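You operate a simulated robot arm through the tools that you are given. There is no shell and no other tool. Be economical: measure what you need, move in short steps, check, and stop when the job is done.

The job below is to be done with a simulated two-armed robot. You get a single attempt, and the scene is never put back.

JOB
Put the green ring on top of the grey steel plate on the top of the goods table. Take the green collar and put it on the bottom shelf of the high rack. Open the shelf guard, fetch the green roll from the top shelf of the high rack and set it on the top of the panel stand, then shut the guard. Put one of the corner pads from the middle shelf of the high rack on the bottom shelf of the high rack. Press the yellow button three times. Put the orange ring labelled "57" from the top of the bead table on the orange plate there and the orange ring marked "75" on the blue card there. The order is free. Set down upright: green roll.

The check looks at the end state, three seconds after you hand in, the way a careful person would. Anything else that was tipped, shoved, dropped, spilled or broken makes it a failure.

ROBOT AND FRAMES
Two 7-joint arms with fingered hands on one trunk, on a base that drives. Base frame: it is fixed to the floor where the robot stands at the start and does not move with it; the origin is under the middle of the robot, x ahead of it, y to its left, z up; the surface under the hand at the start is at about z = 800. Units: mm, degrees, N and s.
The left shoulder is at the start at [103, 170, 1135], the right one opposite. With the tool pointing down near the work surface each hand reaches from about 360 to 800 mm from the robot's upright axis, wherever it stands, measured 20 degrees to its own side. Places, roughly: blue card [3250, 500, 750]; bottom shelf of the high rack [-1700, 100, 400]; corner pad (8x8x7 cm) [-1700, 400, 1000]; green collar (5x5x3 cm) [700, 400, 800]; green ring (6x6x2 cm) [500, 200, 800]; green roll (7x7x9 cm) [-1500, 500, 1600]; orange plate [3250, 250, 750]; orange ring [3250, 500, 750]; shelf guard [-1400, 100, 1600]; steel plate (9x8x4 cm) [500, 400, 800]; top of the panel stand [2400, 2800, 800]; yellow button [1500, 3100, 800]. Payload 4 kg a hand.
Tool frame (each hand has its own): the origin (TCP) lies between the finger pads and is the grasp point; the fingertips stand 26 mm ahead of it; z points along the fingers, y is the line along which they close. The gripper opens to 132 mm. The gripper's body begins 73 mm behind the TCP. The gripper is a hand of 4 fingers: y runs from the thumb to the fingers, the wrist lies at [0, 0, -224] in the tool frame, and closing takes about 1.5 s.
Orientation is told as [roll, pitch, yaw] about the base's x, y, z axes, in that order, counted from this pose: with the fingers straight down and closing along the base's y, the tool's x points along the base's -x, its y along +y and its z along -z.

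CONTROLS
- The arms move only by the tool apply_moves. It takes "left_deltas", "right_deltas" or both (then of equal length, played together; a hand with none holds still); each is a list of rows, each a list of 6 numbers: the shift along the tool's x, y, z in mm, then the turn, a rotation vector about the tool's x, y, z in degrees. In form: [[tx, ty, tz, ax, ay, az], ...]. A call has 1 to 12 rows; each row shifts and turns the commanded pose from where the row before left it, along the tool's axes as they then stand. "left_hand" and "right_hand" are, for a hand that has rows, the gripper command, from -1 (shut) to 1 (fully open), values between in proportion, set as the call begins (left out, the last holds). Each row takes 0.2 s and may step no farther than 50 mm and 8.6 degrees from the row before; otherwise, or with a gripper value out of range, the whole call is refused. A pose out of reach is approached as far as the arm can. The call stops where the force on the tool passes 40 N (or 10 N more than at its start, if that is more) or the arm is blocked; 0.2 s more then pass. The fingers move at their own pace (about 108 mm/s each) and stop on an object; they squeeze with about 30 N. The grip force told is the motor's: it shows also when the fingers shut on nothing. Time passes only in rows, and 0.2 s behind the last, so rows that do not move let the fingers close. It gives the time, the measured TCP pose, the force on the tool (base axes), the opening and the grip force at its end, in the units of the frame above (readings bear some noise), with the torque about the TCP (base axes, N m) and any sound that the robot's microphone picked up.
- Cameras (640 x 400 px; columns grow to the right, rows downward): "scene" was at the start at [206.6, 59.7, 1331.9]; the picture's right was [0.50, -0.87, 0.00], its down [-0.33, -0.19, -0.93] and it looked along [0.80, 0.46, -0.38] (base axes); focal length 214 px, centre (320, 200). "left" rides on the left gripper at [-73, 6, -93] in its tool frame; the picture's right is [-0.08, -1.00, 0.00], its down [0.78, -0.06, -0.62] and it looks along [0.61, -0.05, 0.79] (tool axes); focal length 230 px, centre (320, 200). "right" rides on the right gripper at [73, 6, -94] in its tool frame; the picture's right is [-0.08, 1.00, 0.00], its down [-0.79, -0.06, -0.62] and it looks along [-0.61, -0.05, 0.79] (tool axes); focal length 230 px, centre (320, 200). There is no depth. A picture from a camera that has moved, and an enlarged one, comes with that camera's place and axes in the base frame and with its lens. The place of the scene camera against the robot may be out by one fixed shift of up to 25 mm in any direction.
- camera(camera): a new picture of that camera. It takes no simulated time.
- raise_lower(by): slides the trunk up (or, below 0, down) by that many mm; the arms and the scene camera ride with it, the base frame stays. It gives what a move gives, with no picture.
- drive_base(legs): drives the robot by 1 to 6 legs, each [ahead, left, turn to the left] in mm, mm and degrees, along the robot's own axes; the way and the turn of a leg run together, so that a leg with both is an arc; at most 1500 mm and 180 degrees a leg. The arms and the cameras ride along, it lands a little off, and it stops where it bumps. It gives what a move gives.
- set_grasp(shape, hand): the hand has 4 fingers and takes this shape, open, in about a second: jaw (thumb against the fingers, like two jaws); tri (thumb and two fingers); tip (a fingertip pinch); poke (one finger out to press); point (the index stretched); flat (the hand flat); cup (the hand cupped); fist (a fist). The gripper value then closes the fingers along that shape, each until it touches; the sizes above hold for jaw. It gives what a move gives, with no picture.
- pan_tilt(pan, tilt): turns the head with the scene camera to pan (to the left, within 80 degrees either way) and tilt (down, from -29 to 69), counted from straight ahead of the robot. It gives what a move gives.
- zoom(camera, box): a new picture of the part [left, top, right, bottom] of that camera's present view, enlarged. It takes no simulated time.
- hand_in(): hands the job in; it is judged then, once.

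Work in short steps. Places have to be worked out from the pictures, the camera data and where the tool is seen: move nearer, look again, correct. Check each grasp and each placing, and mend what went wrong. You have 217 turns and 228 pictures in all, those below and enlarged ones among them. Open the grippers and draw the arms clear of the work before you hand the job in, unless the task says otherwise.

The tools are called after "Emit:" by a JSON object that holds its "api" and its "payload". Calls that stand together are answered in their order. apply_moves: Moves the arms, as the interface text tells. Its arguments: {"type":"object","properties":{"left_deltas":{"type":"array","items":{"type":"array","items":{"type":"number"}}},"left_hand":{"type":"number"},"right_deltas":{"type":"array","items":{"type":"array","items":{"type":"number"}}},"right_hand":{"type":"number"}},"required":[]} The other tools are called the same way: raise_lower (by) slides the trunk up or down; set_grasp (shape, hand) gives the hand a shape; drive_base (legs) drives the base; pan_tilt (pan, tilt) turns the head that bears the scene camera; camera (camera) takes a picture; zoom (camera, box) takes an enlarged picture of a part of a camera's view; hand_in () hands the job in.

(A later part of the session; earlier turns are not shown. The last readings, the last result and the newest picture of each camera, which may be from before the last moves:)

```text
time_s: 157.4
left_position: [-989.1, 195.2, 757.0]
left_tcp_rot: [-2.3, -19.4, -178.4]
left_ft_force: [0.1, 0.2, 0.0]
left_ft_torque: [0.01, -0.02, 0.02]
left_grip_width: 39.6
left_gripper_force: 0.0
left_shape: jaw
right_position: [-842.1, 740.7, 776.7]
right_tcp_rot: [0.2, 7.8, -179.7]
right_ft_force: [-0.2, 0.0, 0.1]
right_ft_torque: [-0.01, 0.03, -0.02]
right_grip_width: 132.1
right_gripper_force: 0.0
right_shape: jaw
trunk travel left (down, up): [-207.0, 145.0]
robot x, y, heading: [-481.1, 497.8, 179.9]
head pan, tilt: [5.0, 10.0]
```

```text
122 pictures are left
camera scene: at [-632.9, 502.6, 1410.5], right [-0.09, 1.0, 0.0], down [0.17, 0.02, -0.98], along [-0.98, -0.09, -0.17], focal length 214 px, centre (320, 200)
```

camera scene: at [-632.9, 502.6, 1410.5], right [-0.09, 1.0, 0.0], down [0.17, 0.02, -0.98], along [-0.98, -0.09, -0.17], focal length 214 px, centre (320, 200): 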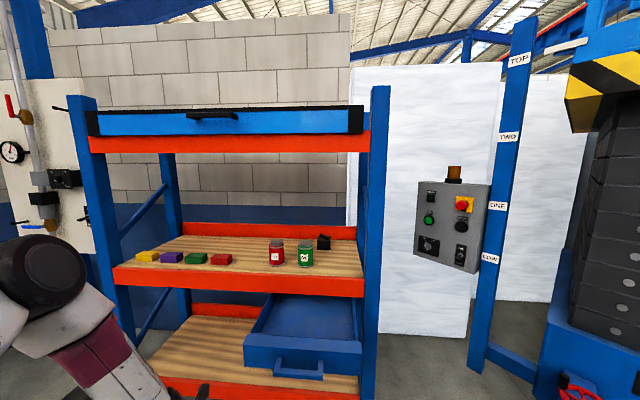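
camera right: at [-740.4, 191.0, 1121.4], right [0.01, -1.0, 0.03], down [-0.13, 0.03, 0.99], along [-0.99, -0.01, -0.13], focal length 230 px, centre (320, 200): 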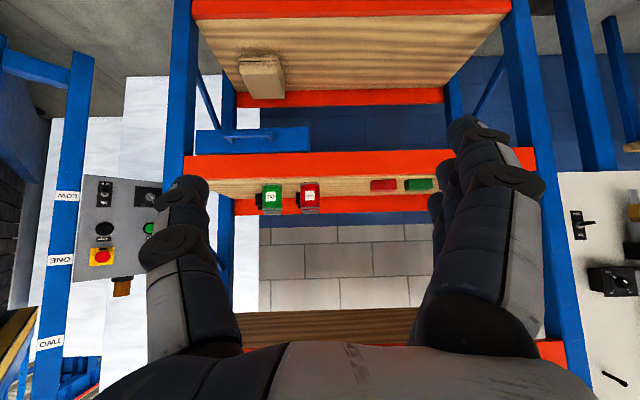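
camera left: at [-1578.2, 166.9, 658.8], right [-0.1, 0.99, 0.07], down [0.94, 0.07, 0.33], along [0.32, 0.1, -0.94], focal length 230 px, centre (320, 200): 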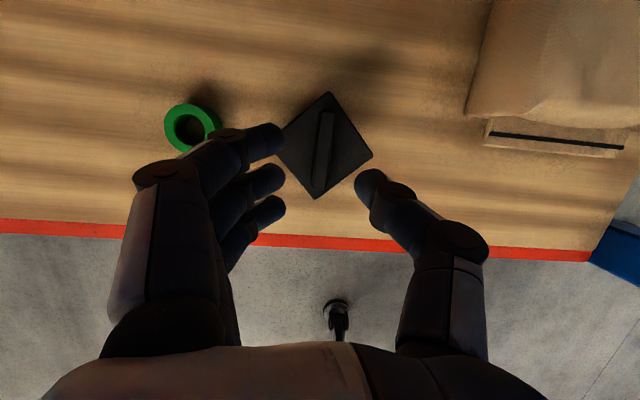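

Something went wrong: the blue drawer under the middle shelf got hooked and pulled open (~240 mm). I must push it shut. I'll use the right hand as a fist on its handle; first shift the base.

Emit:
{"api": "set_grasp", "payload": {"hand": "right", "shape": "fist"}}

Emit:
{"api": "drive_base", "payload": {"legs": [[0, 330, 0]]}}

Emit:
{"api": "apply_moves", "payload": {"right_deltas": [[-9, 0, -30, 0, -4, 0], [0, 0, -30, 0, -4, 0], [0, 0, -15, 0, 0, 0], [0, 0, 0, 0, 0, 0]]}}

Emit:
{"api": "pan_tilt", "payload": {"pan": -15, "tilt": 35}}

Emit:
{"api": "camera", "payload": {"camera": "scene"}}

Emit:
{"api": "camera", "payload": {"camera": "right"}}

```text
time_s: 158.3
left_position: [-989.3, 194.8, 758.3]
left_tcp_rot: [-2.4, -19.4, -178.5]
left_ft_force: [-0.2, 0.0, 0.6]
left_ft_torque: [-0.02, -0.02, -0.02]
left_grip_width: 39.6
left_gripper_force: 0.2
left_shape: jaw
right_position: [-842.7, 740.9, 777.5]
right_tcp_rot: [0.2, 7.8, -179.6]
right_ft_force: [0.7, -1.1, 0.3]
right_ft_torque: [-0.04, -0.01, 0.01]
right_grip_width: 0.2
right_gripper_force: 0.1
right_shape: fist
trunk travel left (down, up): [-207.0, 145.0]
robot x, y, heading: [-481.7, 496.0, 179.8]
head pan, tilt: [5.0, 10.0]
```

```text
time_s: 161.8
left_position: [-989.8, -135.2, 757.7]
left_tcp_rot: [-2.3, -19.3, -178.6]
left_ft_force: [-0.6, 0.0, 0.1]
left_ft_torque: [-0.02, 0.01, 0.03]
left_grip_width: 39.7
left_gripper_force: 0.0
left_shape: jaw
right_position: [-840.9, 409.8, 777.2]
right_tcp_rot: [0.1, 7.9, -179.7]
right_ft_force: [0.1, 0.5, 0.3]
right_ft_torque: [0.03, -0.01, 0.01]
right_grip_width: 0.0
right_gripper_force: 0.1
right_shape: fist
trunk travel left (down, up): [-207.0, 145.0]
robot x, y, heading: [-477.8, 165.8, 179.9]
head pan, tilt: [5.0, 10.0]
```

```text
time_s: 162.8
left_position: [-990.3, -134.9, 757.1]
left_tcp_rot: [-2.3, -19.4, -178.5]
left_ft_force: [1.1, 0.0, 0.3]
left_ft_torque: [-0.01, -0.03, 0.01]
left_grip_width: 39.5
left_gripper_force: 0.1
left_shape: jaw
right_position: [-856.4, 411.3, 850.3]
right_tcp_rot: [0.2, -0.1, -179.8]
right_ft_force: [-0.6, -0.9, 0.6]
right_ft_torque: [-0.02, 0.0, 0.01]
right_grip_width: 0.0
right_gripper_force: 0.2
right_shape: fist
trunk travel left (down, up): [-207.0, 145.0]
robot x, y, heading: [-476.5, 166.7, 179.9]
head pan, tilt: [5.0, 10.0]
```

```text
time_s: 163.7
left_position: [-990.0, -136.3, 757.3]
left_tcp_rot: [-2.3, -19.4, -178.7]
left_ft_force: [0.0, -0.3, 0.0]
left_ft_torque: [0.0, -0.01, 0.01]
left_grip_width: 39.6
left_gripper_force: 0.1
left_shape: jaw
right_position: [-856.8, 410.8, 850.1]
right_tcp_rot: [0.2, -0.1, -179.8]
right_ft_force: [0.8, -0.5, -0.7]
right_ft_torque: [-0.03, 0.03, 0.01]
right_grip_width: 0.0
right_gripper_force: 0.0
right_shape: fist
trunk travel left (down, up): [-207.0, 145.0]
robot x, y, heading: [-481.0, 168.0, 180.2]
head pan, tilt: [-15.0, 35.0]
```

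```text
121 pictures are left
camera scene: at [-625.5, 203.0, 1370.5], right [0.26, 0.97, 0.0], down [0.55, -0.15, -0.82], along [-0.79, 0.21, -0.57], focal length 214 px, centre (320, 200)
```

scene: 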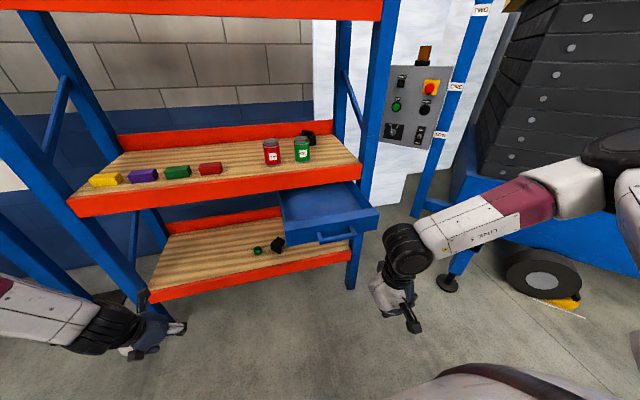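

```text
120 pictures are left
camera right: at [-784.0, 406.5, 943.0], right [-0.07, -1.0, 0.0], down [-0.78, 0.06, 0.62], along [-0.62, 0.04, -0.79], focal length 230 px, centre (320, 200)
```

right: 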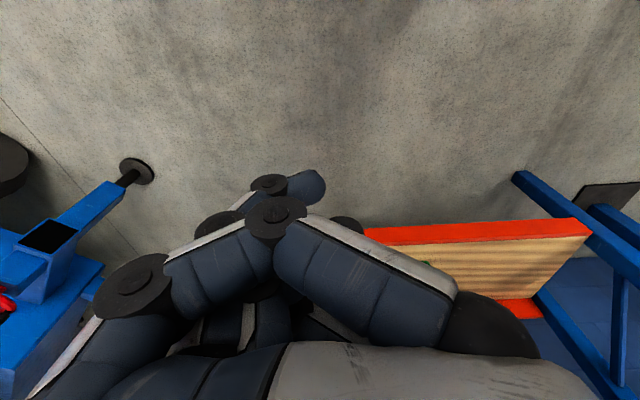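

Drawer handle ≈(-1132,399,835), in line with the fist at y≈411. Drive 170 mm ahead, then push with the arm.

Emit:
{"api": "drive_base", "payload": {"legs": [[170, 0, 0]]}}

Emit:
{"api": "apply_moves", "payload": {"right_deltas": [[-30, 0, 0, 0, 0, 0], [-30, 0, 0, 0, 0, 0], [-25, 0, 0, 0, 0, 0], [-25, 0, 0, 0, 0, 0], [-25, 0, 0, 0, 0, 0], [-25, 0, 0, 0, 0, 0], [0, 0, 0, 0, 0, 0]]}}

Emit:
{"api": "camera", "payload": {"camera": "scene"}}

```text
time_s: 165.2
left_position: [-1159.7, -133.8, 757.4]
left_tcp_rot: [-2.3, -19.3, -178.6]
left_ft_force: [0.2, -0.2, 0.5]
left_ft_torque: [0.01, -0.02, 0.0]
left_grip_width: 39.5
left_gripper_force: 0.0
left_shape: jaw
right_position: [-1025.4, 411.1, 850.1]
right_tcp_rot: [0.2, 0.0, -179.9]
right_ft_force: [-0.7, 0.0, 0.5]
right_ft_torque: [-0.01, 0.0, 0.02]
right_grip_width: 0.0
right_gripper_force: 0.1
right_shape: fist
trunk travel left (down, up): [-207.0, 145.0]
robot x, y, heading: [-647.4, 163.6, 179.8]
head pan, tilt: [-15.0, 35.0]
```

```text
time_s: 166.8
left_position: [-1157.6, -134.0, 758.3]
left_tcp_rot: [-2.3, -19.4, -178.5]
left_ft_force: [0.1, 1.4, 0.4]
left_ft_torque: [0.0, 0.0, 0.03]
left_grip_width: 39.4
left_gripper_force: 0.0
left_shape: jaw
right_position: [-1184.9, 410.2, 850.0]
right_tcp_rot: [0.2, -0.2, -179.9]
right_ft_force: [0.6, -0.1, -0.7]
right_ft_torque: [0.01, 0.01, 0.02]
right_grip_width: 0.0
right_gripper_force: 0.1
right_shape: fist
trunk travel left (down, up): [-207.0, 145.0]
robot x, y, heading: [-642.7, 167.2, 179.9]
head pan, tilt: [-15.0, 35.0]
```

```text
119 pictures are left
camera scene: at [-793.3, 203.7, 1370.5], right [0.26, 0.97, 0.0], down [0.55, -0.15, -0.82], along [-0.79, 0.21, -0.57], focal length 214 px, centre (320, 200)
```

scene: 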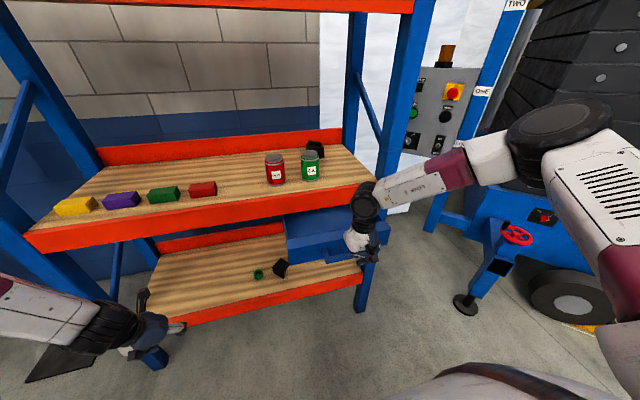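

The fist is at the handle. Continue pushing.

Emit:
{"api": "apply_moves", "payload": {"right_deltas": [[-25, 0, 0, 0, 0, 0], [-25, 0, 0, 0, 0, 0], [-25, 0, 0, 0, 0, 0], [-25, 0, 0, 0, 0, 0], [0, 0, 0, 0, 0, 0]]}}

Emit:
{"api": "zoom", "payload": {"camera": "scene", "box": [220, 120, 440, 320]}}

```text
time_s: 168.0
left_position: [-1158.3, -134.2, 758.2]
left_tcp_rot: [-2.3, -19.4, -178.7]
left_ft_force: [0.5, -0.1, 1.2]
left_ft_torque: [-0.01, -0.02, 0.0]
left_grip_width: 39.7
left_gripper_force: 0.1
left_shape: jaw
right_position: [-1285.3, 410.5, 851.3]
right_tcp_rot: [0.2, -0.2, -179.8]
right_ft_force: [0.1, -0.3, 0.2]
right_ft_torque: [0.03, -0.03, 0.0]
right_grip_width: 0.1
right_gripper_force: 0.1
right_shape: fist
trunk travel left (down, up): [-207.0, 145.0]
robot x, y, heading: [-646.5, 167.1, 179.8]
head pan, tilt: [-15.0, 35.0]
```

```text
2.00 times, centred on (330, 220) of scene
camera zoom: at [-793.3, 203.7, 1370.5], right [0.26, 0.97, 0.0], down [0.55, -0.15, -0.82], along [-0.79, 0.21, -0.57], focal length 429 px, centre (300, 160)
```

zoom: 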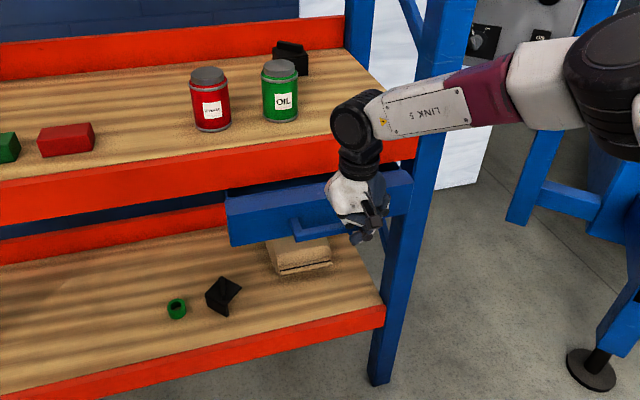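

Almost shut. Push in small steps until it stops.

Emit:
{"api": "apply_moves", "payload": {"right_deltas": [[-15, 0, 0, 0, 0, 0], [-12, 0, 0, 0, 0, 0], [-10, 0, 0, 0, 0, 0], [-10, 0, 0, 0, 0, 0], [0, 0, 0, 0, 0, 0]]}}

Emit:
{"api": "zoom", "payload": {"camera": "scene", "box": [220, 120, 440, 320]}}

```text
time_s: 169.2
left_position: [-1158.9, -133.7, 757.9]
left_tcp_rot: [-2.3, -19.5, -178.6]
left_ft_force: [-0.6, -0.5, 0.6]
left_ft_torque: [0.02, 0.02, 0.02]
left_grip_width: 39.6
left_gripper_force: 0.0
left_shape: jaw
right_position: [-1332.9, 409.8, 850.3]
right_tcp_rot: [0.2, -0.1, -179.9]
right_ft_force: [-0.6, 0.5, 1.0]
right_ft_torque: [0.06, -0.05, 0.03]
right_grip_width: 0.0
right_gripper_force: 0.0
right_shape: fist
trunk travel left (down, up): [-207.0, 145.0]
robot x, y, heading: [-651.2, 168.0, 179.7]
head pan, tilt: [-15.0, 35.0]
```

```text
2.00 times, centred on (330, 220) of scene
camera zoom: at [-793.4, 203.6, 1370.5], right [0.26, 0.97, 0.0], down [0.55, -0.15, -0.82], along [-0.79, 0.21, -0.57], focal length 429 px, centre (300, 160)
```

zoom: 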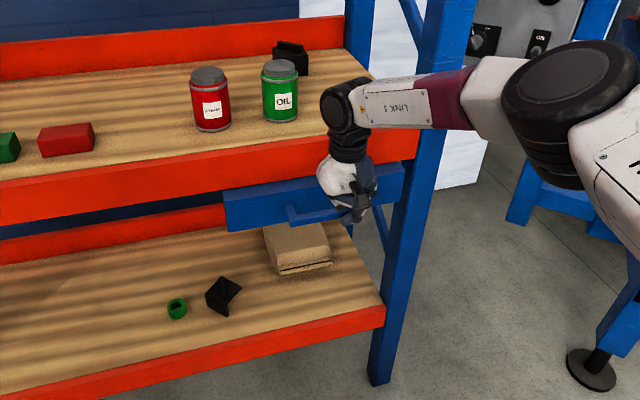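

About 20 mm remain; push on gently until resistance.

Emit:
{"api": "apply_moves", "payload": {"right_deltas": [[-6, 0, 0, 0, 0, 0], [-6, 0, 0, 0, 0, 0], [-5, 0, 0, 0, 0, 0], [-5, 0, 0, 0, 0, 0], [-5, 0, 0, 0, 0, 0], [-5, 0, 0, 0, 0, 0], [0, 0, 0, 0, 0, 0]]}}

Emit:
{"api": "zoom", "payload": {"camera": "scene", "box": [220, 120, 440, 320]}}

```text
time_s: 170.8
left_position: [-1157.4, -133.2, 758.3]
left_tcp_rot: [-2.3, -19.5, -178.7]
left_ft_force: [-0.6, -0.3, -0.9]
left_ft_torque: [-0.02, 0.01, -0.01]
left_grip_width: 39.6
left_gripper_force: 0.0
left_shape: jaw
right_position: [-1359.9, 410.0, 851.4]
right_tcp_rot: [0.2, 0.1, -179.8]
right_ft_force: [26.5, -1.3, -2.1]
right_ft_torque: [-0.08, -0.15, -0.6]
right_grip_width: 0.0
right_gripper_force: 0.0
right_shape: fist
trunk travel left (down, up): [-207.0, 145.0]
robot x, y, heading: [-648.8, 167.0, 180.1]
head pan, tilt: [-15.0, 35.0]
```

```text
2.00 times, centred on (330, 220) of scene
camera zoom: at [-790.6, 203.7, 1370.7], right [0.26, 0.97, 0.0], down [0.55, -0.15, -0.82], along [-0.79, 0.21, -0.57], focal length 429 px, centre (300, 160)
```

zoom: 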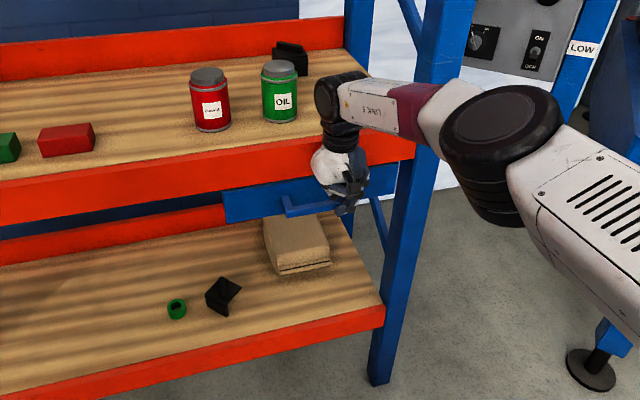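

Shut (26 N at the stop, front at x≈-1408). Withdraw the right hand straight back and verify.

Emit:
{"api": "apply_moves", "payload": {"right_deltas": [[10, 0, 0, 0, 0, 0], [25, 0, 0, 0, 0, 0], [40, 0, 0, 0, 0, 0], [40, 0, 0, 0, 0, 0], [40, 0, 0, 0, 0, 0], [40, 0, 0, 0, 0, 0], [40, 0, 0, 0, 0, 0], [0, 0, 0, 0, 0, 0]]}}

Emit:
{"api": "zoom", "payload": {"camera": "scene", "box": [160, 80, 420, 340]}}

```text
time_s: 172.6
left_position: [-1159.1, -134.0, 756.7]
left_tcp_rot: [-2.3, -19.3, -178.6]
left_ft_force: [-0.6, 0.1, 0.3]
left_ft_torque: [0.01, 0.02, 0.02]
left_grip_width: 39.7
left_gripper_force: 0.0
left_shape: jaw
right_position: [-1130.0, 411.2, 850.8]
right_tcp_rot: [0.2, -0.1, -179.9]
right_ft_force: [-0.7, 0.4, -0.9]
right_ft_torque: [0.0, 0.02, -0.04]
right_grip_width: 0.1
right_gripper_force: 0.0
right_shape: fist
trunk travel left (down, up): [-207.0, 145.0]
robot x, y, heading: [-645.8, 167.5, 179.9]
head pan, tilt: [-15.0, 35.0]
```

```text
1.54 times, centred on (290, 210) of scene
camera zoom: at [-793.9, 203.5, 1370.4], right [0.26, 0.97, 0.0], down [0.55, -0.15, -0.82], along [-0.79, 0.21, -0.57], focal length 330 px, centre (366, 185)
```

zoom: 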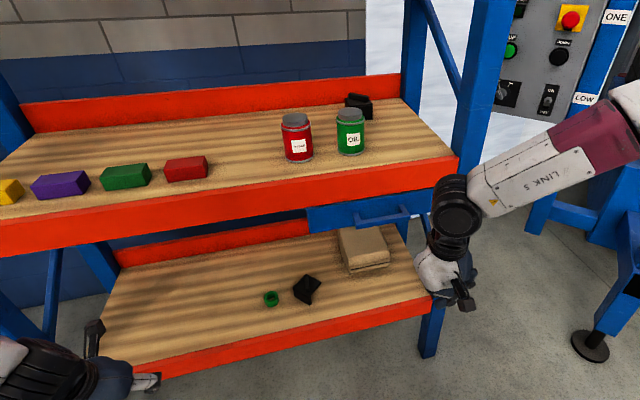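

Rack restored. Now the guard: back off a bit, raise the trunk fully, and look at the top shelf.

Emit:
{"api": "drive_base", "payload": {"legs": [[-150, 0, 0]]}}

Emit:
{"api": "raise_lower", "payload": {"by": 144}}

Emit:
{"api": "pan_tilt", "payload": {"pan": 0, "tilt": 0}}

Emit:
{"api": "camera", "payload": {"camera": "scene"}}

```text
time_s: 173.9
left_position: [-1007.2, -135.8, 758.3]
left_tcp_rot: [-2.3, -19.5, -178.6]
left_ft_force: [0.3, -0.1, -0.4]
left_ft_torque: [-0.01, 0.01, 0.01]
left_grip_width: 39.7
left_gripper_force: 0.2
left_shape: jaw
right_position: [-979.7, 410.7, 850.6]
right_tcp_rot: [0.2, -0.2, -179.8]
right_ft_force: [0.5, 0.4, 1.1]
right_ft_torque: [0.01, 0.01, 0.01]
right_grip_width: 0.0
right_gripper_force: 0.1
right_shape: fist
trunk travel left (down, up): [-207.0, 145.0]
robot x, y, heading: [-494.1, 171.0, 180.0]
head pan, tilt: [-15.0, 35.0]
```

```text
time_s: 175.6
left_position: [-1008.2, -135.2, 901.0]
left_tcp_rot: [-2.3, -19.3, -178.6]
left_ft_force: [0.2, -0.3, -0.8]
left_ft_torque: [-0.03, 0.01, 0.0]
left_grip_width: 39.6
left_gripper_force: 0.1
left_shape: jaw
right_position: [-978.2, 410.0, 993.8]
right_tcp_rot: [0.2, -0.1, -179.8]
right_ft_force: [0.3, 1.3, 0.0]
right_ft_torque: [0.02, 0.0, 0.05]
right_grip_width: 0.0
right_gripper_force: 0.2
right_shape: fist
trunk travel left (down, up): [-351.0, 1.0]
robot x, y, heading: [-495.3, 168.5, 180.0]
head pan, tilt: [-15.0, 35.0]
```

```text
time_s: 176.7
left_position: [-1007.5, -134.7, 901.2]
left_tcp_rot: [-2.3, -19.4, -178.6]
left_ft_force: [0.3, 1.0, 1.1]
left_ft_torque: [-0.01, -0.02, -0.01]
left_grip_width: 39.7
left_gripper_force: 0.1
left_shape: jaw
right_position: [-979.2, 410.8, 994.0]
right_tcp_rot: [0.2, -0.1, -179.9]
right_ft_force: [0.3, 0.0, 0.3]
right_ft_torque: [-0.02, 0.0, 0.0]
right_grip_width: 0.0
right_gripper_force: 0.0
right_shape: fist
trunk travel left (down, up): [-351.0, 1.0]
robot x, y, heading: [-497.0, 167.1, 180.0]
head pan, tilt: [0.0, 0.0]
```

```text
114 pictures are left
camera scene: at [-616.2, 180.3, 1571.7], right [0.0, 1.0, 0.0], down [0.0, 0.0, -1.0], along [-1.0, 0.0, 0.0], focal length 214 px, centre (320, 200)
```

scene: 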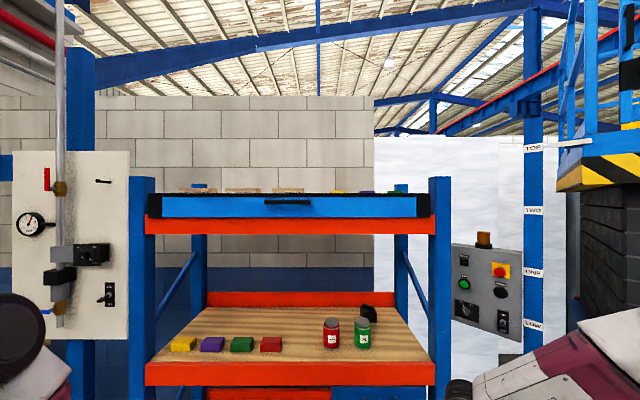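

Zoom in on the guard and its details.

Emit:
{"api": "zoom", "payload": {"camera": "scene", "box": [120, 165, 300, 245]}}

Emit:
{"api": "zoom", "payload": {"camera": "scene", "box": [280, 165, 460, 245]}}

```text
3.56 times, centred on (210, 205) of scene
camera zoom: at [-616.2, 180.3, 1571.7], right [0.0, 1.0, 0.0], down [0.0, 0.0, -1.0], along [-1.0, 0.0, 0.0], focal length 763 px, centre (711, 182)
```

zoom: 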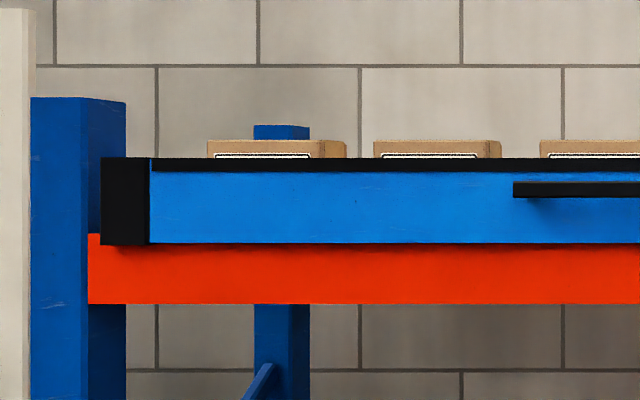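

```text
3.56 times, centred on (370, 205) of scene
camera zoom: at [-616.2, 180.3, 1571.7], right [0.0, 1.0, 0.0], down [0.0, 0.0, -1.0], along [-1.0, 0.0, 0.0], focal length 763 px, centre (142, 182)
```

zoom: 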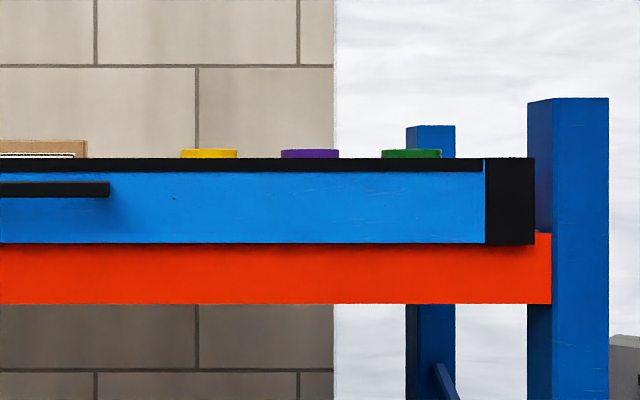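

The guard is a blue plate with a bar handle (≈y 67, z 1565) near its top edge; brackets at the ends. I bring the left hand up, pointing forward, with fingers to close vertically around the bar.

Emit:
{"api": "apply_moves", "payload": {"left_deltas": [[-15, 0, -42, 0, -8.5, 0], [-21, 0, -40, 0, -8.5, 0], [-26, 0, -36, 0, -8.5, 0], [-32, 0, -32, 0, -8.5, 0], [-36, 0, -27, 0, -8.5, 0], [-40, 0, -21, 0, -8.5, 0], [-42, 0, -15, 0, -8.5, 0], [-44, 0, -9, 0, -8.5, 0], [0, 0, 0, 0, -2.6, 0], [0, 0, 0, 0, 0, 0]]}}

Emit:
{"api": "apply_moves", "payload": {"left_deltas": [[0, 0, 0, 0, 0, 8.2], [0, 0, 0, 0, 0, 8.2], [0, 0, 0, 0, 0, 8.2], [0, 0, 0, 0, 0, 8.2], [0, 0, 0, 0, 0, 8.2], [0, 0, 0, 0, 0, 8.2], [0, 0, 0, 0, 0, 8.2], [0, 0, 0, 0, 0, 8.2], [0, 0, 0, 0, 0, 8.2], [0, 0, 0, 0, 0, 8.2], [0, 0, 0, 0, 0, 8.0], [0, 0, 0, 0, 0, 0]]}}

Emit:
{"api": "camera", "payload": {"camera": "scene"}}

```text
time_s: 178.8
left_position: [-1014.1, -150.5, 1260.1]
left_tcp_rot: [-92.8, -87.8, -86.5]
left_ft_force: [0.2, -0.2, 0.5]
left_ft_torque: [0.01, 0.0, -0.02]
left_grip_width: 39.6
left_gripper_force: 0.0
left_shape: jaw
left hand out of reach, approached as far as the arm can: row 8
right_position: [-979.1, 409.6, 994.7]
right_tcp_rot: [0.2, -0.3, -179.8]
right_ft_force: [0.6, -0.3, 0.0]
right_ft_torque: [0.02, 0.0, 0.04]
right_grip_width: 0.0
right_gripper_force: 0.1
right_shape: fist
trunk travel left (down, up): [-351.0, 1.0]
robot x, y, heading: [-496.7, 170.7, 179.8]
head pan, tilt: [0.0, 0.0]
```

```text
time_s: 181.4
left_position: [-1012.4, -151.1, 1259.9]
left_tcp_rot: [90.1, -2.1, 90.7]
left_ft_force: [-0.3, 0.3, 0.3]
left_ft_torque: [0.01, -0.01, 0.0]
left_grip_width: 39.6
left_gripper_force: 0.0
left_shape: jaw
right_position: [-979.8, 410.9, 995.0]
right_tcp_rot: [0.0, -0.2, -179.8]
right_ft_force: [0.0, -0.1, 0.9]
right_ft_torque: [0.01, -0.03, 0.01]
right_grip_width: 0.0
right_gripper_force: 0.0
right_shape: fist
trunk travel left (down, up): [-351.0, 1.0]
robot x, y, heading: [-496.0, 166.4, 180.3]
head pan, tilt: [0.0, 0.0]
```

```text
111 pictures are left
camera scene: at [-616.0, 179.9, 1571.8], right [0.0, 1.0, 0.0], down [0.0, 0.0, -1.0], along [-1.0, 0.0, 0.0], focal length 214 px, centre (320, 200)
```

scene: 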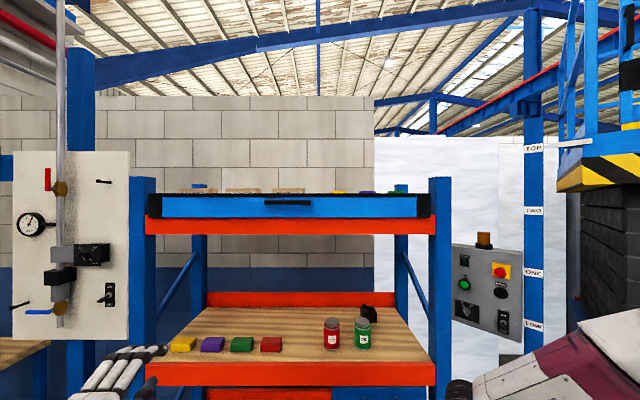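

Orientation achieved. Raise the left hand to z≈1565, shift it inward, and move the base toward +y.

Emit:
{"api": "apply_moves", "payload": {"left_deltas": [[-11, 43.6, 0, 0, 0, 0], [-11, 43.6, 0, 0, 0, 0], [-11, 43.6, 0, 0, 0, 0], [-11, 43.6, 0, 0, 0, 0], [-11, 43.6, 0, 0, 0, 0], [-11, 43.6, 0, 0, 0, 0], [-11, 43.6, 0, 0, 0, 0], [0, 0, 0, 0, 0, 0]], "left_hand": 0.4}}

Emit:
{"api": "drive_base", "payload": {"legs": [[0, -140, 0], [200, 0, 0]]}}

Emit:
{"api": "camera", "payload": {"camera": "left"}}

Emit:
{"api": "camera", "payload": {"camera": "scene"}}

```text
time_s: 183.2
left_position: [-1080.6, -156.5, 1521.4]
left_tcp_rot: [90.3, -6.4, 91.2]
left_ft_force: [-0.7, -0.7, 0.1]
left_ft_torque: [-0.02, -0.04, 0.04]
left_grip_width: 91.9
left_gripper_force: 0.0
left_shape: jaw
left hand out of reach, approached as far as the arm can: row 1, 2, 5, 6, 7
right_position: [-979.9, 410.1, 994.5]
right_tcp_rot: [0.1, -0.1, -179.6]
right_ft_force: [0.0, -0.2, 0.3]
right_ft_torque: [0.0, 0.03, 0.01]
right_grip_width: 0.0
right_gripper_force: 0.0
right_shape: fist
trunk travel left (down, up): [-351.0, 1.0]
robot x, y, heading: [-492.8, 167.3, 179.9]
head pan, tilt: [0.0, 0.0]
```

```text
time_s: 186.3
left_position: [-1282.8, -14.6, 1517.9]
left_tcp_rot: [90.0, -6.2, 91.3]
left_ft_force: [0.2, -0.8, 0.4]
left_ft_torque: [-0.02, -0.01, 0.02]
left_grip_width: 92.1
left_gripper_force: 0.0
left_shape: jaw
right_position: [-1179.0, 550.6, 994.1]
right_tcp_rot: [0.2, -0.1, -179.9]
right_ft_force: [-1.3, -0.4, -0.7]
right_ft_torque: [0.01, 0.02, -0.01]
right_grip_width: 0.3
right_gripper_force: 0.1
right_shape: fist
trunk travel left (down, up): [-351.0, 1.0]
robot x, y, heading: [-697.8, 305.5, 180.2]
head pan, tilt: [0.0, 0.0]
```

```text
110 pictures are left
camera left: at [-1191.0, 58.7, 1531.0], right [0.0, 0.19, -0.98], down [0.63, -0.76, -0.15], along [-0.77, -0.62, -0.11], focal length 230 px, centre (320, 200)
```

left: 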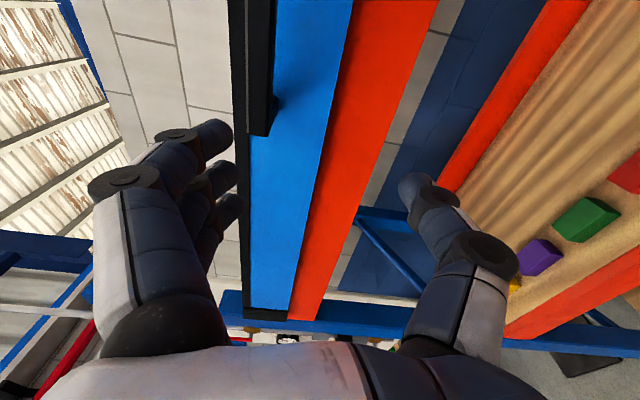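

```text
109 pictures are left
camera scene: at [-816.4, 319.5, 1571.8], right [0.0, 1.0, 0.0], down [0.0, 0.0, -1.0], along [-1.0, 0.0, 0.0], focal length 214 px, centre (320, 200)
```

scene: 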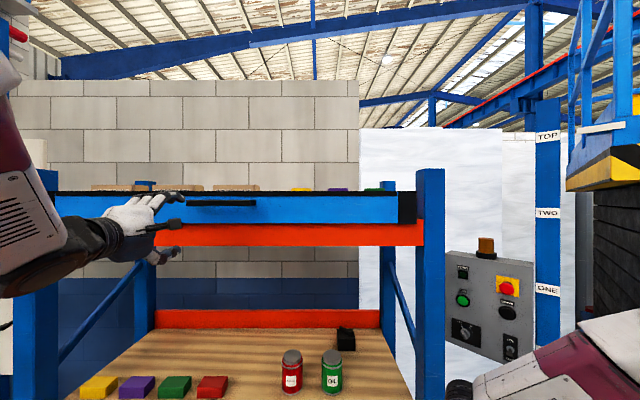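

The arm is cramped; I back the base 180 mm and then extend the hand forward, up and inward toward the handle.

Emit:
{"api": "drive_base", "payload": {"legs": [[-180, 0, 0]]}}

Emit:
{"api": "apply_moves", "payload": {"left_deltas": [[-16, 0, 35, 0, 0, 0], [-16, 5, 35, 0, 0, 0], [-16, 12, 35, 0, 0, 0], [-16, 12, 30, 0, 0, 0], [-16, 15, 0, 0, 0, 0], [0, 0, 0, 0, 0, 0]]}}

Emit:
{"api": "camera", "payload": {"camera": "left"}}

```text
time_s: 187.8
left_position: [-1099.4, -18.3, 1518.4]
left_tcp_rot: [90.1, -6.7, 91.3]
left_ft_force: [0.3, 0.2, -0.9]
left_ft_torque: [0.05, 0.01, -0.02]
left_grip_width: 92.2
left_gripper_force: 0.1
left_shape: jaw
right_position: [-997.4, 550.4, 994.6]
right_tcp_rot: [0.3, -0.2, -179.9]
right_ft_force: [0.8, 0.1, 0.0]
right_ft_torque: [-0.02, 0.02, 0.0]
right_grip_width: 0.3
right_gripper_force: 0.1
right_shape: fist
trunk travel left (down, up): [-351.0, 1.0]
robot x, y, heading: [-516.1, 305.1, 180.0]
head pan, tilt: [0.0, 0.0]
```

```text
time_s: 189.2
left_position: [-1238.9, 53.0, 1568.9]
left_tcp_rot: [90.0, -6.7, 91.3]
left_ft_force: [-0.3, 1.1, -0.6]
left_ft_torque: [0.02, 0.03, 0.02]
left_grip_width: 92.1
left_gripper_force: 0.0
left_shape: jaw
right_position: [-997.7, 549.9, 993.6]
right_tcp_rot: [0.1, 0.0, -179.9]
right_ft_force: [-0.5, 0.5, 0.5]
right_ft_torque: [0.0, -0.01, 0.01]
right_grip_width: 0.1
right_gripper_force: 0.0
right_shape: fist
trunk travel left (down, up): [-351.0, 1.0]
robot x, y, heading: [-514.2, 301.8, 179.9]
head pan, tilt: [0.0, 0.0]
```

```text
108 pictures are left
camera left: at [-1147.5, 127.0, 1583.6], right [0.0, 0.19, -0.98], down [0.63, -0.76, -0.15], along [-0.77, -0.62, -0.12], focal length 230 px, centre (320, 200)
```

left: 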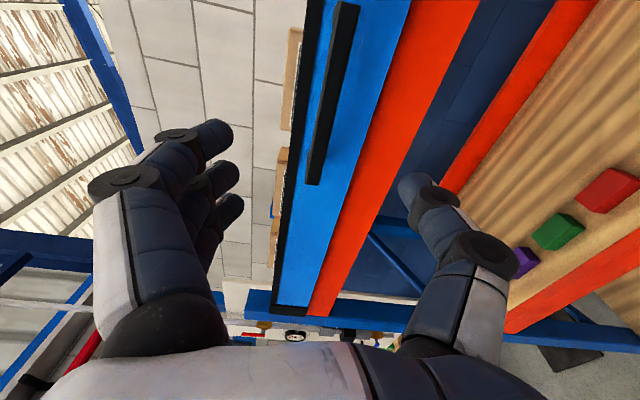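

Handle bar at x≈-1357, z≈1564, y −20…147. Advance 105 mm so the bar lies between the fingers.

Emit:
{"api": "apply_moves", "payload": {"left_deltas": [[-3, -2, 35, 0, 0, 0], [-2, -2, 35, 0, 0, 0], [-2, -2, 30, 0, 0, 0], [0, 0, 0, 0, 0, 0]]}}

Emit:
{"api": "camera", "payload": {"camera": "left"}}

Emit:
{"api": "zoom", "payload": {"camera": "scene", "box": [140, 140, 340, 265]}}

```text
time_s: 190.2
left_position: [-1335.2, 58.6, 1566.8]
left_tcp_rot: [90.0, -6.7, 91.3]
left_ft_force: [0.2, -0.2, -0.5]
left_ft_torque: [-0.03, 0.0, 0.01]
left_grip_width: 92.2
left_gripper_force: 0.1
left_shape: jaw
right_position: [-996.3, 550.1, 994.6]
right_tcp_rot: [0.3, -0.3, -179.8]
right_ft_force: [0.2, 1.0, 0.3]
right_ft_torque: [0.01, 0.0, 0.01]
right_grip_width: 0.1
right_gripper_force: 0.0
right_shape: fist
trunk travel left (down, up): [-351.0, 1.0]
robot x, y, heading: [-513.7, 305.6, 179.7]
head pan, tilt: [0.0, 0.0]
```

```text
107 pictures are left
camera left: at [-1245.0, 133.2, 1580.3], right [-0.01, 0.19, -0.98], down [0.63, -0.76, -0.15], along [-0.77, -0.62, -0.12], focal length 230 px, centre (320, 200)
```

left: 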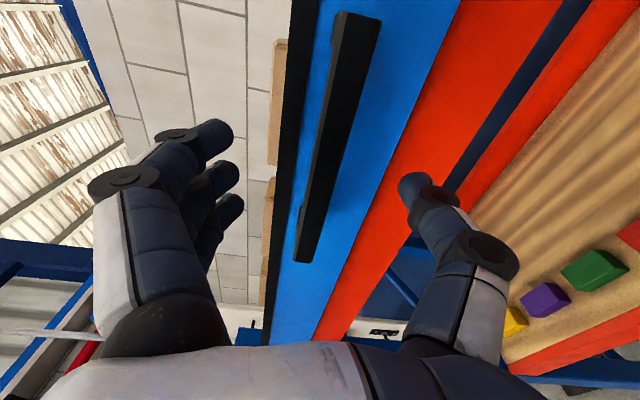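

```text
3.20 times, centred on (240, 202) of scene
camera zoom: at [-634.0, 319.3, 1571.9], right [0.0, 1.0, 0.0], down [0.0, 0.0, -1.0], along [-1.0, 0.0, 0.0], focal length 686 px, centre (576, 192)
```

zoom: 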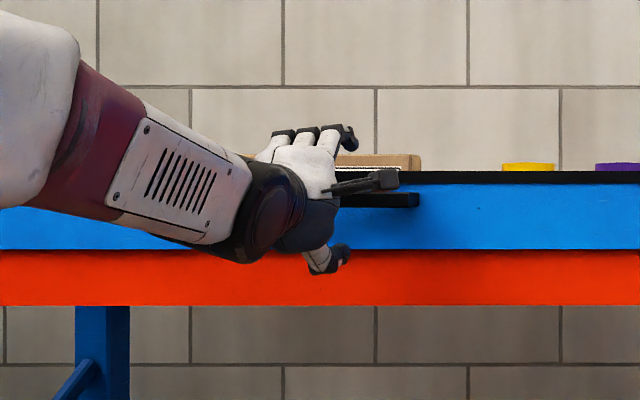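

Bar centre is ~22 mm ahead of the TCP. Advance 18 mm and close.

Emit:
{"api": "apply_moves", "payload": {"left_deltas": [[0, -2, 10, 0, 0, 0], [0, -1, 8, 0, 0, 0], [0, 0, 0, 0, 0, 0]]}}

Emit:
{"api": "apply_moves", "payload": {"left_deltas": [[0, 0, 0, 0, 0, 0], [0, 0, 0, 0, 0, 0], [0, 0, 0, 0, 0, 0], [0, 0, 0, 0, 0, 0], [0, 0, 0, 0, 0, 0]], "left_hand": -1}}

Emit:
{"api": "camera", "payload": {"camera": "left"}}

```text
time_s: 191.0
left_position: [-1356.1, 57.5, 1561.4]
left_tcp_rot: [90.0, -6.6, 91.3]
left_ft_force: [1.3, -0.3, 0.4]
left_ft_torque: [0.0, -0.02, -0.03]
left_grip_width: 91.9
left_gripper_force: 0.0
left_shape: jaw
right_position: [-998.5, 550.1, 993.9]
right_tcp_rot: [0.2, -0.1, -179.8]
right_ft_force: [0.2, 0.4, -0.3]
right_ft_torque: [-0.02, -0.01, -0.01]
right_grip_width: 0.1
right_gripper_force: 0.0
right_shape: fist
trunk travel left (down, up): [-351.0, 1.0]
robot x, y, heading: [-515.4, 303.2, 179.9]
head pan, tilt: [0.0, 0.0]
```

```text
time_s: 192.2
left_position: [-1358.2, 59.0, 1560.1]
left_tcp_rot: [90.0, -6.7, 91.3]
left_ft_force: [-8.7, -0.1, -0.9]
left_ft_torque: [-0.02, -0.11, -0.1]
left_grip_width: 7.8
left_gripper_force: 29.9
left_shape: jaw
right_position: [-998.3, 549.8, 992.2]
right_tcp_rot: [0.0, -0.1, -180.0]
right_ft_force: [-0.3, 0.4, 0.0]
right_ft_torque: [0.0, 0.0, -0.02]
right_grip_width: 0.0
right_gripper_force: 0.2
right_shape: fist
trunk travel left (down, up): [-351.0, 1.0]
robot x, y, heading: [-515.2, 302.5, 179.8]
head pan, tilt: [0.0, 0.0]
```

```text
105 pictures are left
camera left: at [-1266.7, 132.9, 1574.3], right [0.0, 0.19, -0.98], down [0.63, -0.76, -0.15], along [-0.77, -0.62, -0.12], focal length 230 px, centre (320, 200)
```

left: 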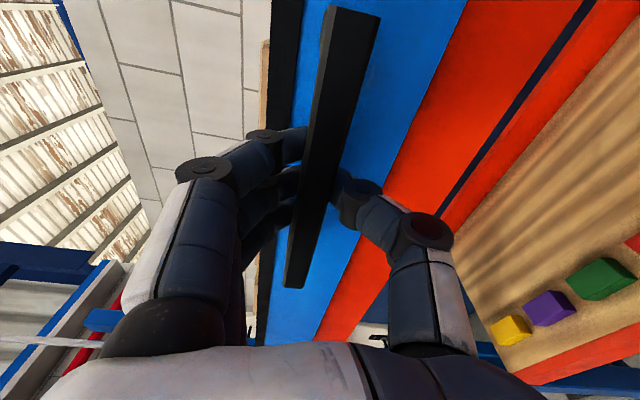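

The fingers hook around the bar. Pull back gently to see how the guard moves.

Emit:
{"api": "apply_moves", "payload": {"left_deltas": [[0, 0, -5, 0, 0, 0], [0, 0, -6, 0, 0, 0], [0, 0, -8, 0, 0, 0], [0, 0, 0, 0, 0, 0]]}}

Emit:
{"api": "camera", "payload": {"camera": "left"}}

```text
time_s: 193.2
left_position: [-1345.0, 57.8, 1554.1]
left_tcp_rot: [89.4, -6.7, 91.4]
left_ft_force: [-18.2, 0.1, -21.8]
left_ft_torque: [-0.02, -0.43, -0.02]
left_grip_width: 5.9
left_gripper_force: 30.4
left_shape: jaw
right_position: [-1002.6, 549.6, 992.3]
right_tcp_rot: [0.1, 0.2, -180.0]
right_ft_force: [0.0, 0.7, -0.3]
right_ft_torque: [0.01, -0.03, -0.01]
right_grip_width: 0.0
right_gripper_force: 0.1
right_shape: fist
trunk travel left (down, up): [-351.0, 1.0]
robot x, y, heading: [-514.4, 303.6, 179.7]
head pan, tilt: [0.0, 0.0]
```

```text
104 pictures are left
camera left: at [-1254.0, 132.4, 1569.5], right [0.01, 0.19, -0.98], down [0.64, -0.76, -0.15], along [-0.77, -0.62, -0.13], focal length 230 px, centre (320, 200)
```

left: 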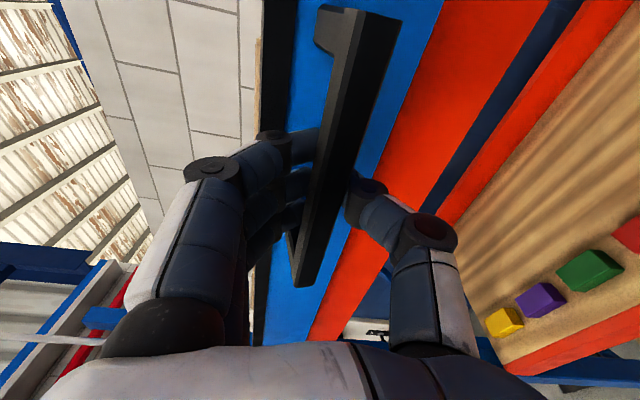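

The bar moved out and down — the guard is hinged along its bottom edge. I follow the arc, pitching the hand along with it.

Emit:
{"api": "apply_moves", "payload": {"left_deltas": [[0, -5, -3.6, -5, 0, 0], [0, -4.7, -4, -5, 0, 0], [0, -5.1, -3.5, -5, 0, 0], [0, -4.7, -4, -5, 0, 0], [0, -5.1, -3.6, -5, 0, 0], [0, -4.8, -4, -5, 0, 0], [0, 0, 0, 0, 0, 0]]}}

Emit:
{"api": "camera", "payload": {"camera": "left"}}

Emit:
{"api": "camera", "payload": {"camera": "scene"}}

```text
time_s: 194.8
left_position: [-1331.2, 59.4, 1522.6]
left_tcp_rot: [119.5, -6.9, 91.5]
left_ft_force: [-30.6, -11.4, -12.8]
left_ft_torque: [0.03, -0.46, -0.1]
left_grip_width: 6.2
left_gripper_force: 30.0
left_shape: jaw
right_position: [-1002.9, 547.8, 991.7]
right_tcp_rot: [0.0, 0.2, -179.8]
right_ft_force: [0.2, 0.5, -0.5]
right_ft_torque: [0.02, -0.03, 0.01]
right_grip_width: 0.0
right_gripper_force: 0.0
right_shape: fist
trunk travel left (down, up): [-351.0, 1.0]
robot x, y, heading: [-515.0, 306.1, 179.7]
head pan, tilt: [0.0, 0.0]
```

```text
103 pictures are left
camera left: at [-1249.0, 139.0, 1490.3], right [-0.49, 0.17, -0.85], down [0.53, -0.72, -0.45], along [-0.69, -0.67, 0.27], focal length 230 px, centre (320, 200)
```

left: 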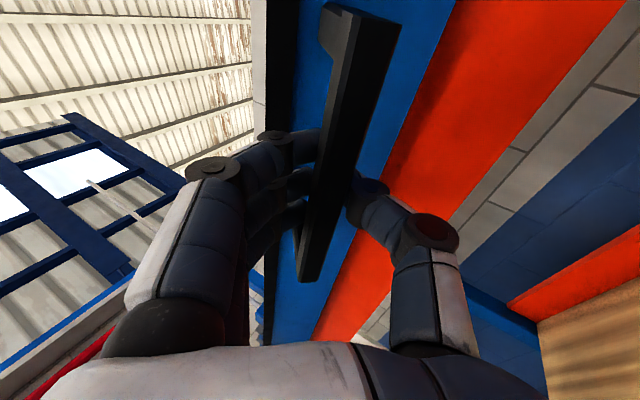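

```text
102 pictures are left
camera scene: at [-644.3, 315.9, 1570.9], right [0.0, 1.0, 0.0], down [0.01, 0.0, -1.0], along [-1.0, 0.0, -0.01], focal length 214 px, centre (320, 200)
```

scene: 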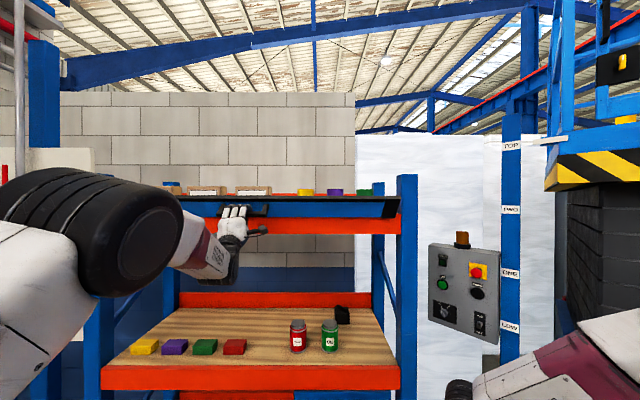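

Working: the guard tilts open (~40°). Continue along the arc with slightly less pull.

Emit:
{"api": "apply_moves", "payload": {"left_deltas": [[0, -5.5, -2.6, -5, 0, 0], [0, -5.3, -3.1, -5, 0, 0], [0, -5.7, -2.7, -5, 0, 0], [0, -5.4, -3.2, -5, 0, 0], [0, -5.9, -2.9, -5, 0, 0], [0, -5.6, -3.4, -5, 0, 0], [0, 0, 0, 0, 0, 0]]}}

Emit:
{"api": "camera", "payload": {"camera": "scene"}}

```text
time_s: 196.4
left_position: [-1335.5, 61.6, 1488.5]
left_tcp_rot: [149.6, -6.9, 91.4]
left_ft_force: [-18.2, -19.8, -4.0]
left_ft_torque: [0.08, -0.29, 0.0]
left_grip_width: 6.3
left_gripper_force: 29.9
left_shape: jaw
right_position: [-1001.3, 546.2, 993.7]
right_tcp_rot: [0.0, 0.0, -180.0]
right_ft_force: [-1.0, 0.2, -0.3]
right_ft_torque: [0.0, 0.0, -0.03]
right_grip_width: 0.0
right_gripper_force: 0.0
right_shape: fist
trunk travel left (down, up): [-351.0, 1.0]
robot x, y, heading: [-514.6, 309.5, 179.9]
head pan, tilt: [0.0, 0.0]
```

```text
101 pictures are left
camera scene: at [-640.0, 314.1, 1571.3], right [0.0, 1.0, 0.0], down [0.0, 0.0, -1.0], along [-1.0, 0.0, 0.0], focal length 214 px, centre (320, 200)
```

scene: 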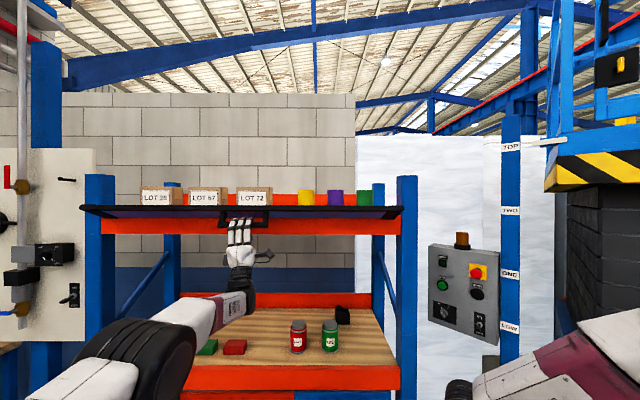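

Nearly horizontal. A bit further (15°), then release and see whether it stays open.

Emit:
{"api": "apply_moves", "payload": {"left_deltas": [[0, -5.7, -2.3, -5, 0, 0], [0, -5.5, -2.8, -5, 0, 0], [0, -5.2, -3.3, -5, 0, 0], [0, 0, 0, 0, 0, 0]]}}

Emit:
{"api": "apply_moves", "payload": {"left_deltas": [[0, 0, 0, 0, 0, 0], [0, 0, 0, 0, 0, 0], [0, 0, 0, 0, 0, 0], [0, 0, 0, 0, 0, 0]], "left_hand": 0.5}}

Emit:
{"api": "camera", "payload": {"camera": "scene"}}

Emit:
{"api": "camera", "payload": {"camera": "left"}}

```text
time_s: 196.8
left_position: [-1334.9, 61.3, 1487.0]
left_tcp_rot: [151.1, -6.9, 91.7]
left_ft_force: [-27.7, -12.6, -1.0]
left_ft_torque: [0.05, -0.42, 0.02]
left_grip_width: 6.4
left_gripper_force: 29.9
left_shape: jaw
left hand out of reach, approached as far as the arm can: row 1
right_position: [-1001.3, 548.9, 991.5]
right_tcp_rot: [0.0, 0.2, -179.8]
right_ft_force: [0.0, -0.6, -0.4]
right_ft_torque: [0.02, 0.02, 0.0]
right_grip_width: 0.1
right_gripper_force: 0.2
right_shape: fist
trunk travel left (down, up): [-351.0, 1.0]
robot x, y, heading: [-516.5, 306.6, 179.9]
head pan, tilt: [0.0, 0.0]
stopped in row 1 (left hand): the force on the tool passed its limit at 44 N (the readings are from after the stop); the commanded pose is now the measured one
```

```text
time_s: 197.8
left_position: [-1330.1, 67.3, 1491.3]
left_tcp_rot: [151.7, -6.8, 91.4]
left_ft_force: [-0.7, 1.5, 0.1]
left_ft_torque: [0.05, 0.07, -0.02]
left_grip_width: 98.9
left_gripper_force: 0.0
left_shape: jaw
right_position: [-998.7, 550.2, 993.6]
right_tcp_rot: [0.2, -0.2, -179.9]
right_ft_force: [0.0, 0.1, -0.1]
right_ft_torque: [0.0, -0.04, 0.02]
right_grip_width: 0.0
right_gripper_force: 0.2
right_shape: fist
trunk travel left (down, up): [-351.0, 1.0]
robot x, y, heading: [-516.8, 309.0, 179.9]
head pan, tilt: [0.0, 0.0]
```

```text
100 pictures are left
camera scene: at [-636.2, 319.0, 1571.7], right [0.0, 1.0, 0.0], down [0.0, 0.0, -1.0], along [-1.0, 0.0, 0.0], focal length 214 px, centre (320, 200)
```

scene: 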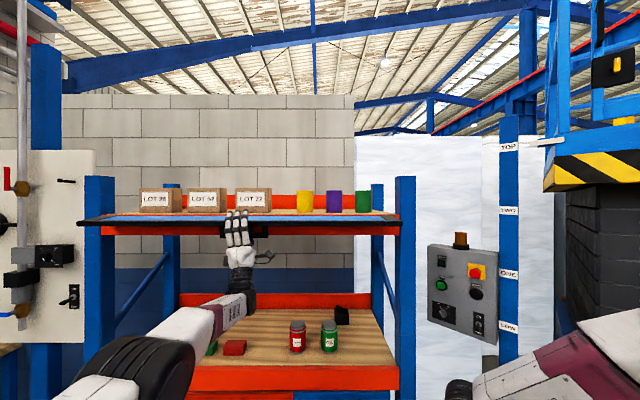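

```text
99 pictures are left
camera left: at [-1283.8, 149.7, 1420.0], right [-0.88, 0.11, -0.46], down [0.25, -0.71, -0.66], along [-0.4, -0.7, 0.59], focal length 230 px, centre (320, 200)
```

left: 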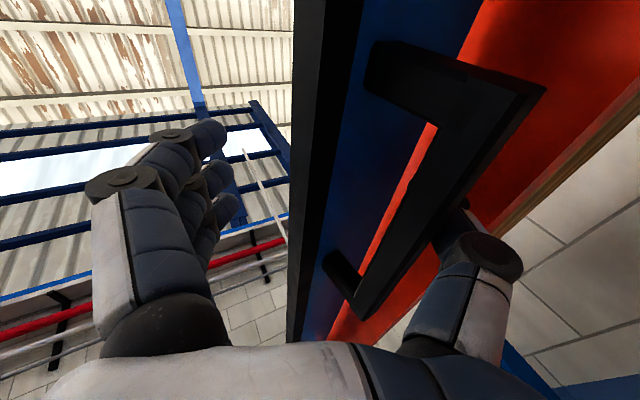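

The guard now lies fully open and stays. Withdraw the left hand along its axis, carefully.

Emit:
{"api": "apply_moves", "payload": {"left_deltas": [[0, 0, -10, 0, 0, 0], [0, 0, -20, 0, 0, 0], [0, 0, -30, 0, 0, 0], [0, 0, -40, 0, 0, 0], [0, 0, -40, 0, 0, 0], [0, 0, 0, 0, 0, 0]]}}

Emit:
{"api": "camera", "payload": {"camera": "scene"}}

```text
time_s: 199.2
left_position: [-1262.6, 82.1, 1369.1]
left_tcp_rot: [151.8, -6.9, 91.4]
left_ft_force: [0.7, -0.5, 0.2]
left_ft_torque: [-0.01, 0.0, 0.03]
left_grip_width: 98.7
left_gripper_force: 0.0
left_shape: jaw
right_position: [-998.8, 550.0, 994.6]
right_tcp_rot: [0.2, -0.2, -179.9]
right_ft_force: [-0.7, -0.5, -0.1]
right_ft_torque: [0.01, -0.02, 0.0]
right_grip_width: 0.0
right_gripper_force: 0.1
right_shape: fist
trunk travel left (down, up): [-351.0, 1.0]
robot x, y, heading: [-517.2, 309.4, 180.0]
head pan, tilt: [0.0, 0.0]
```

```text
98 pictures are left
camera scene: at [-635.0, 319.2, 1571.8], right [0.0, 1.0, 0.0], down [0.0, 0.0, -1.0], along [-1.0, 0.0, 0.0], focal length 214 px, centre (320, 200)
```

scene: 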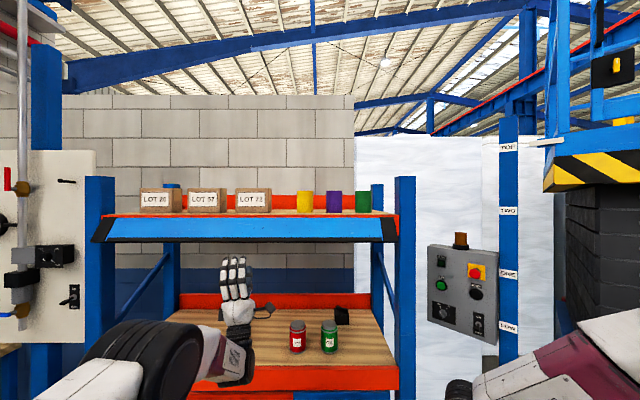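

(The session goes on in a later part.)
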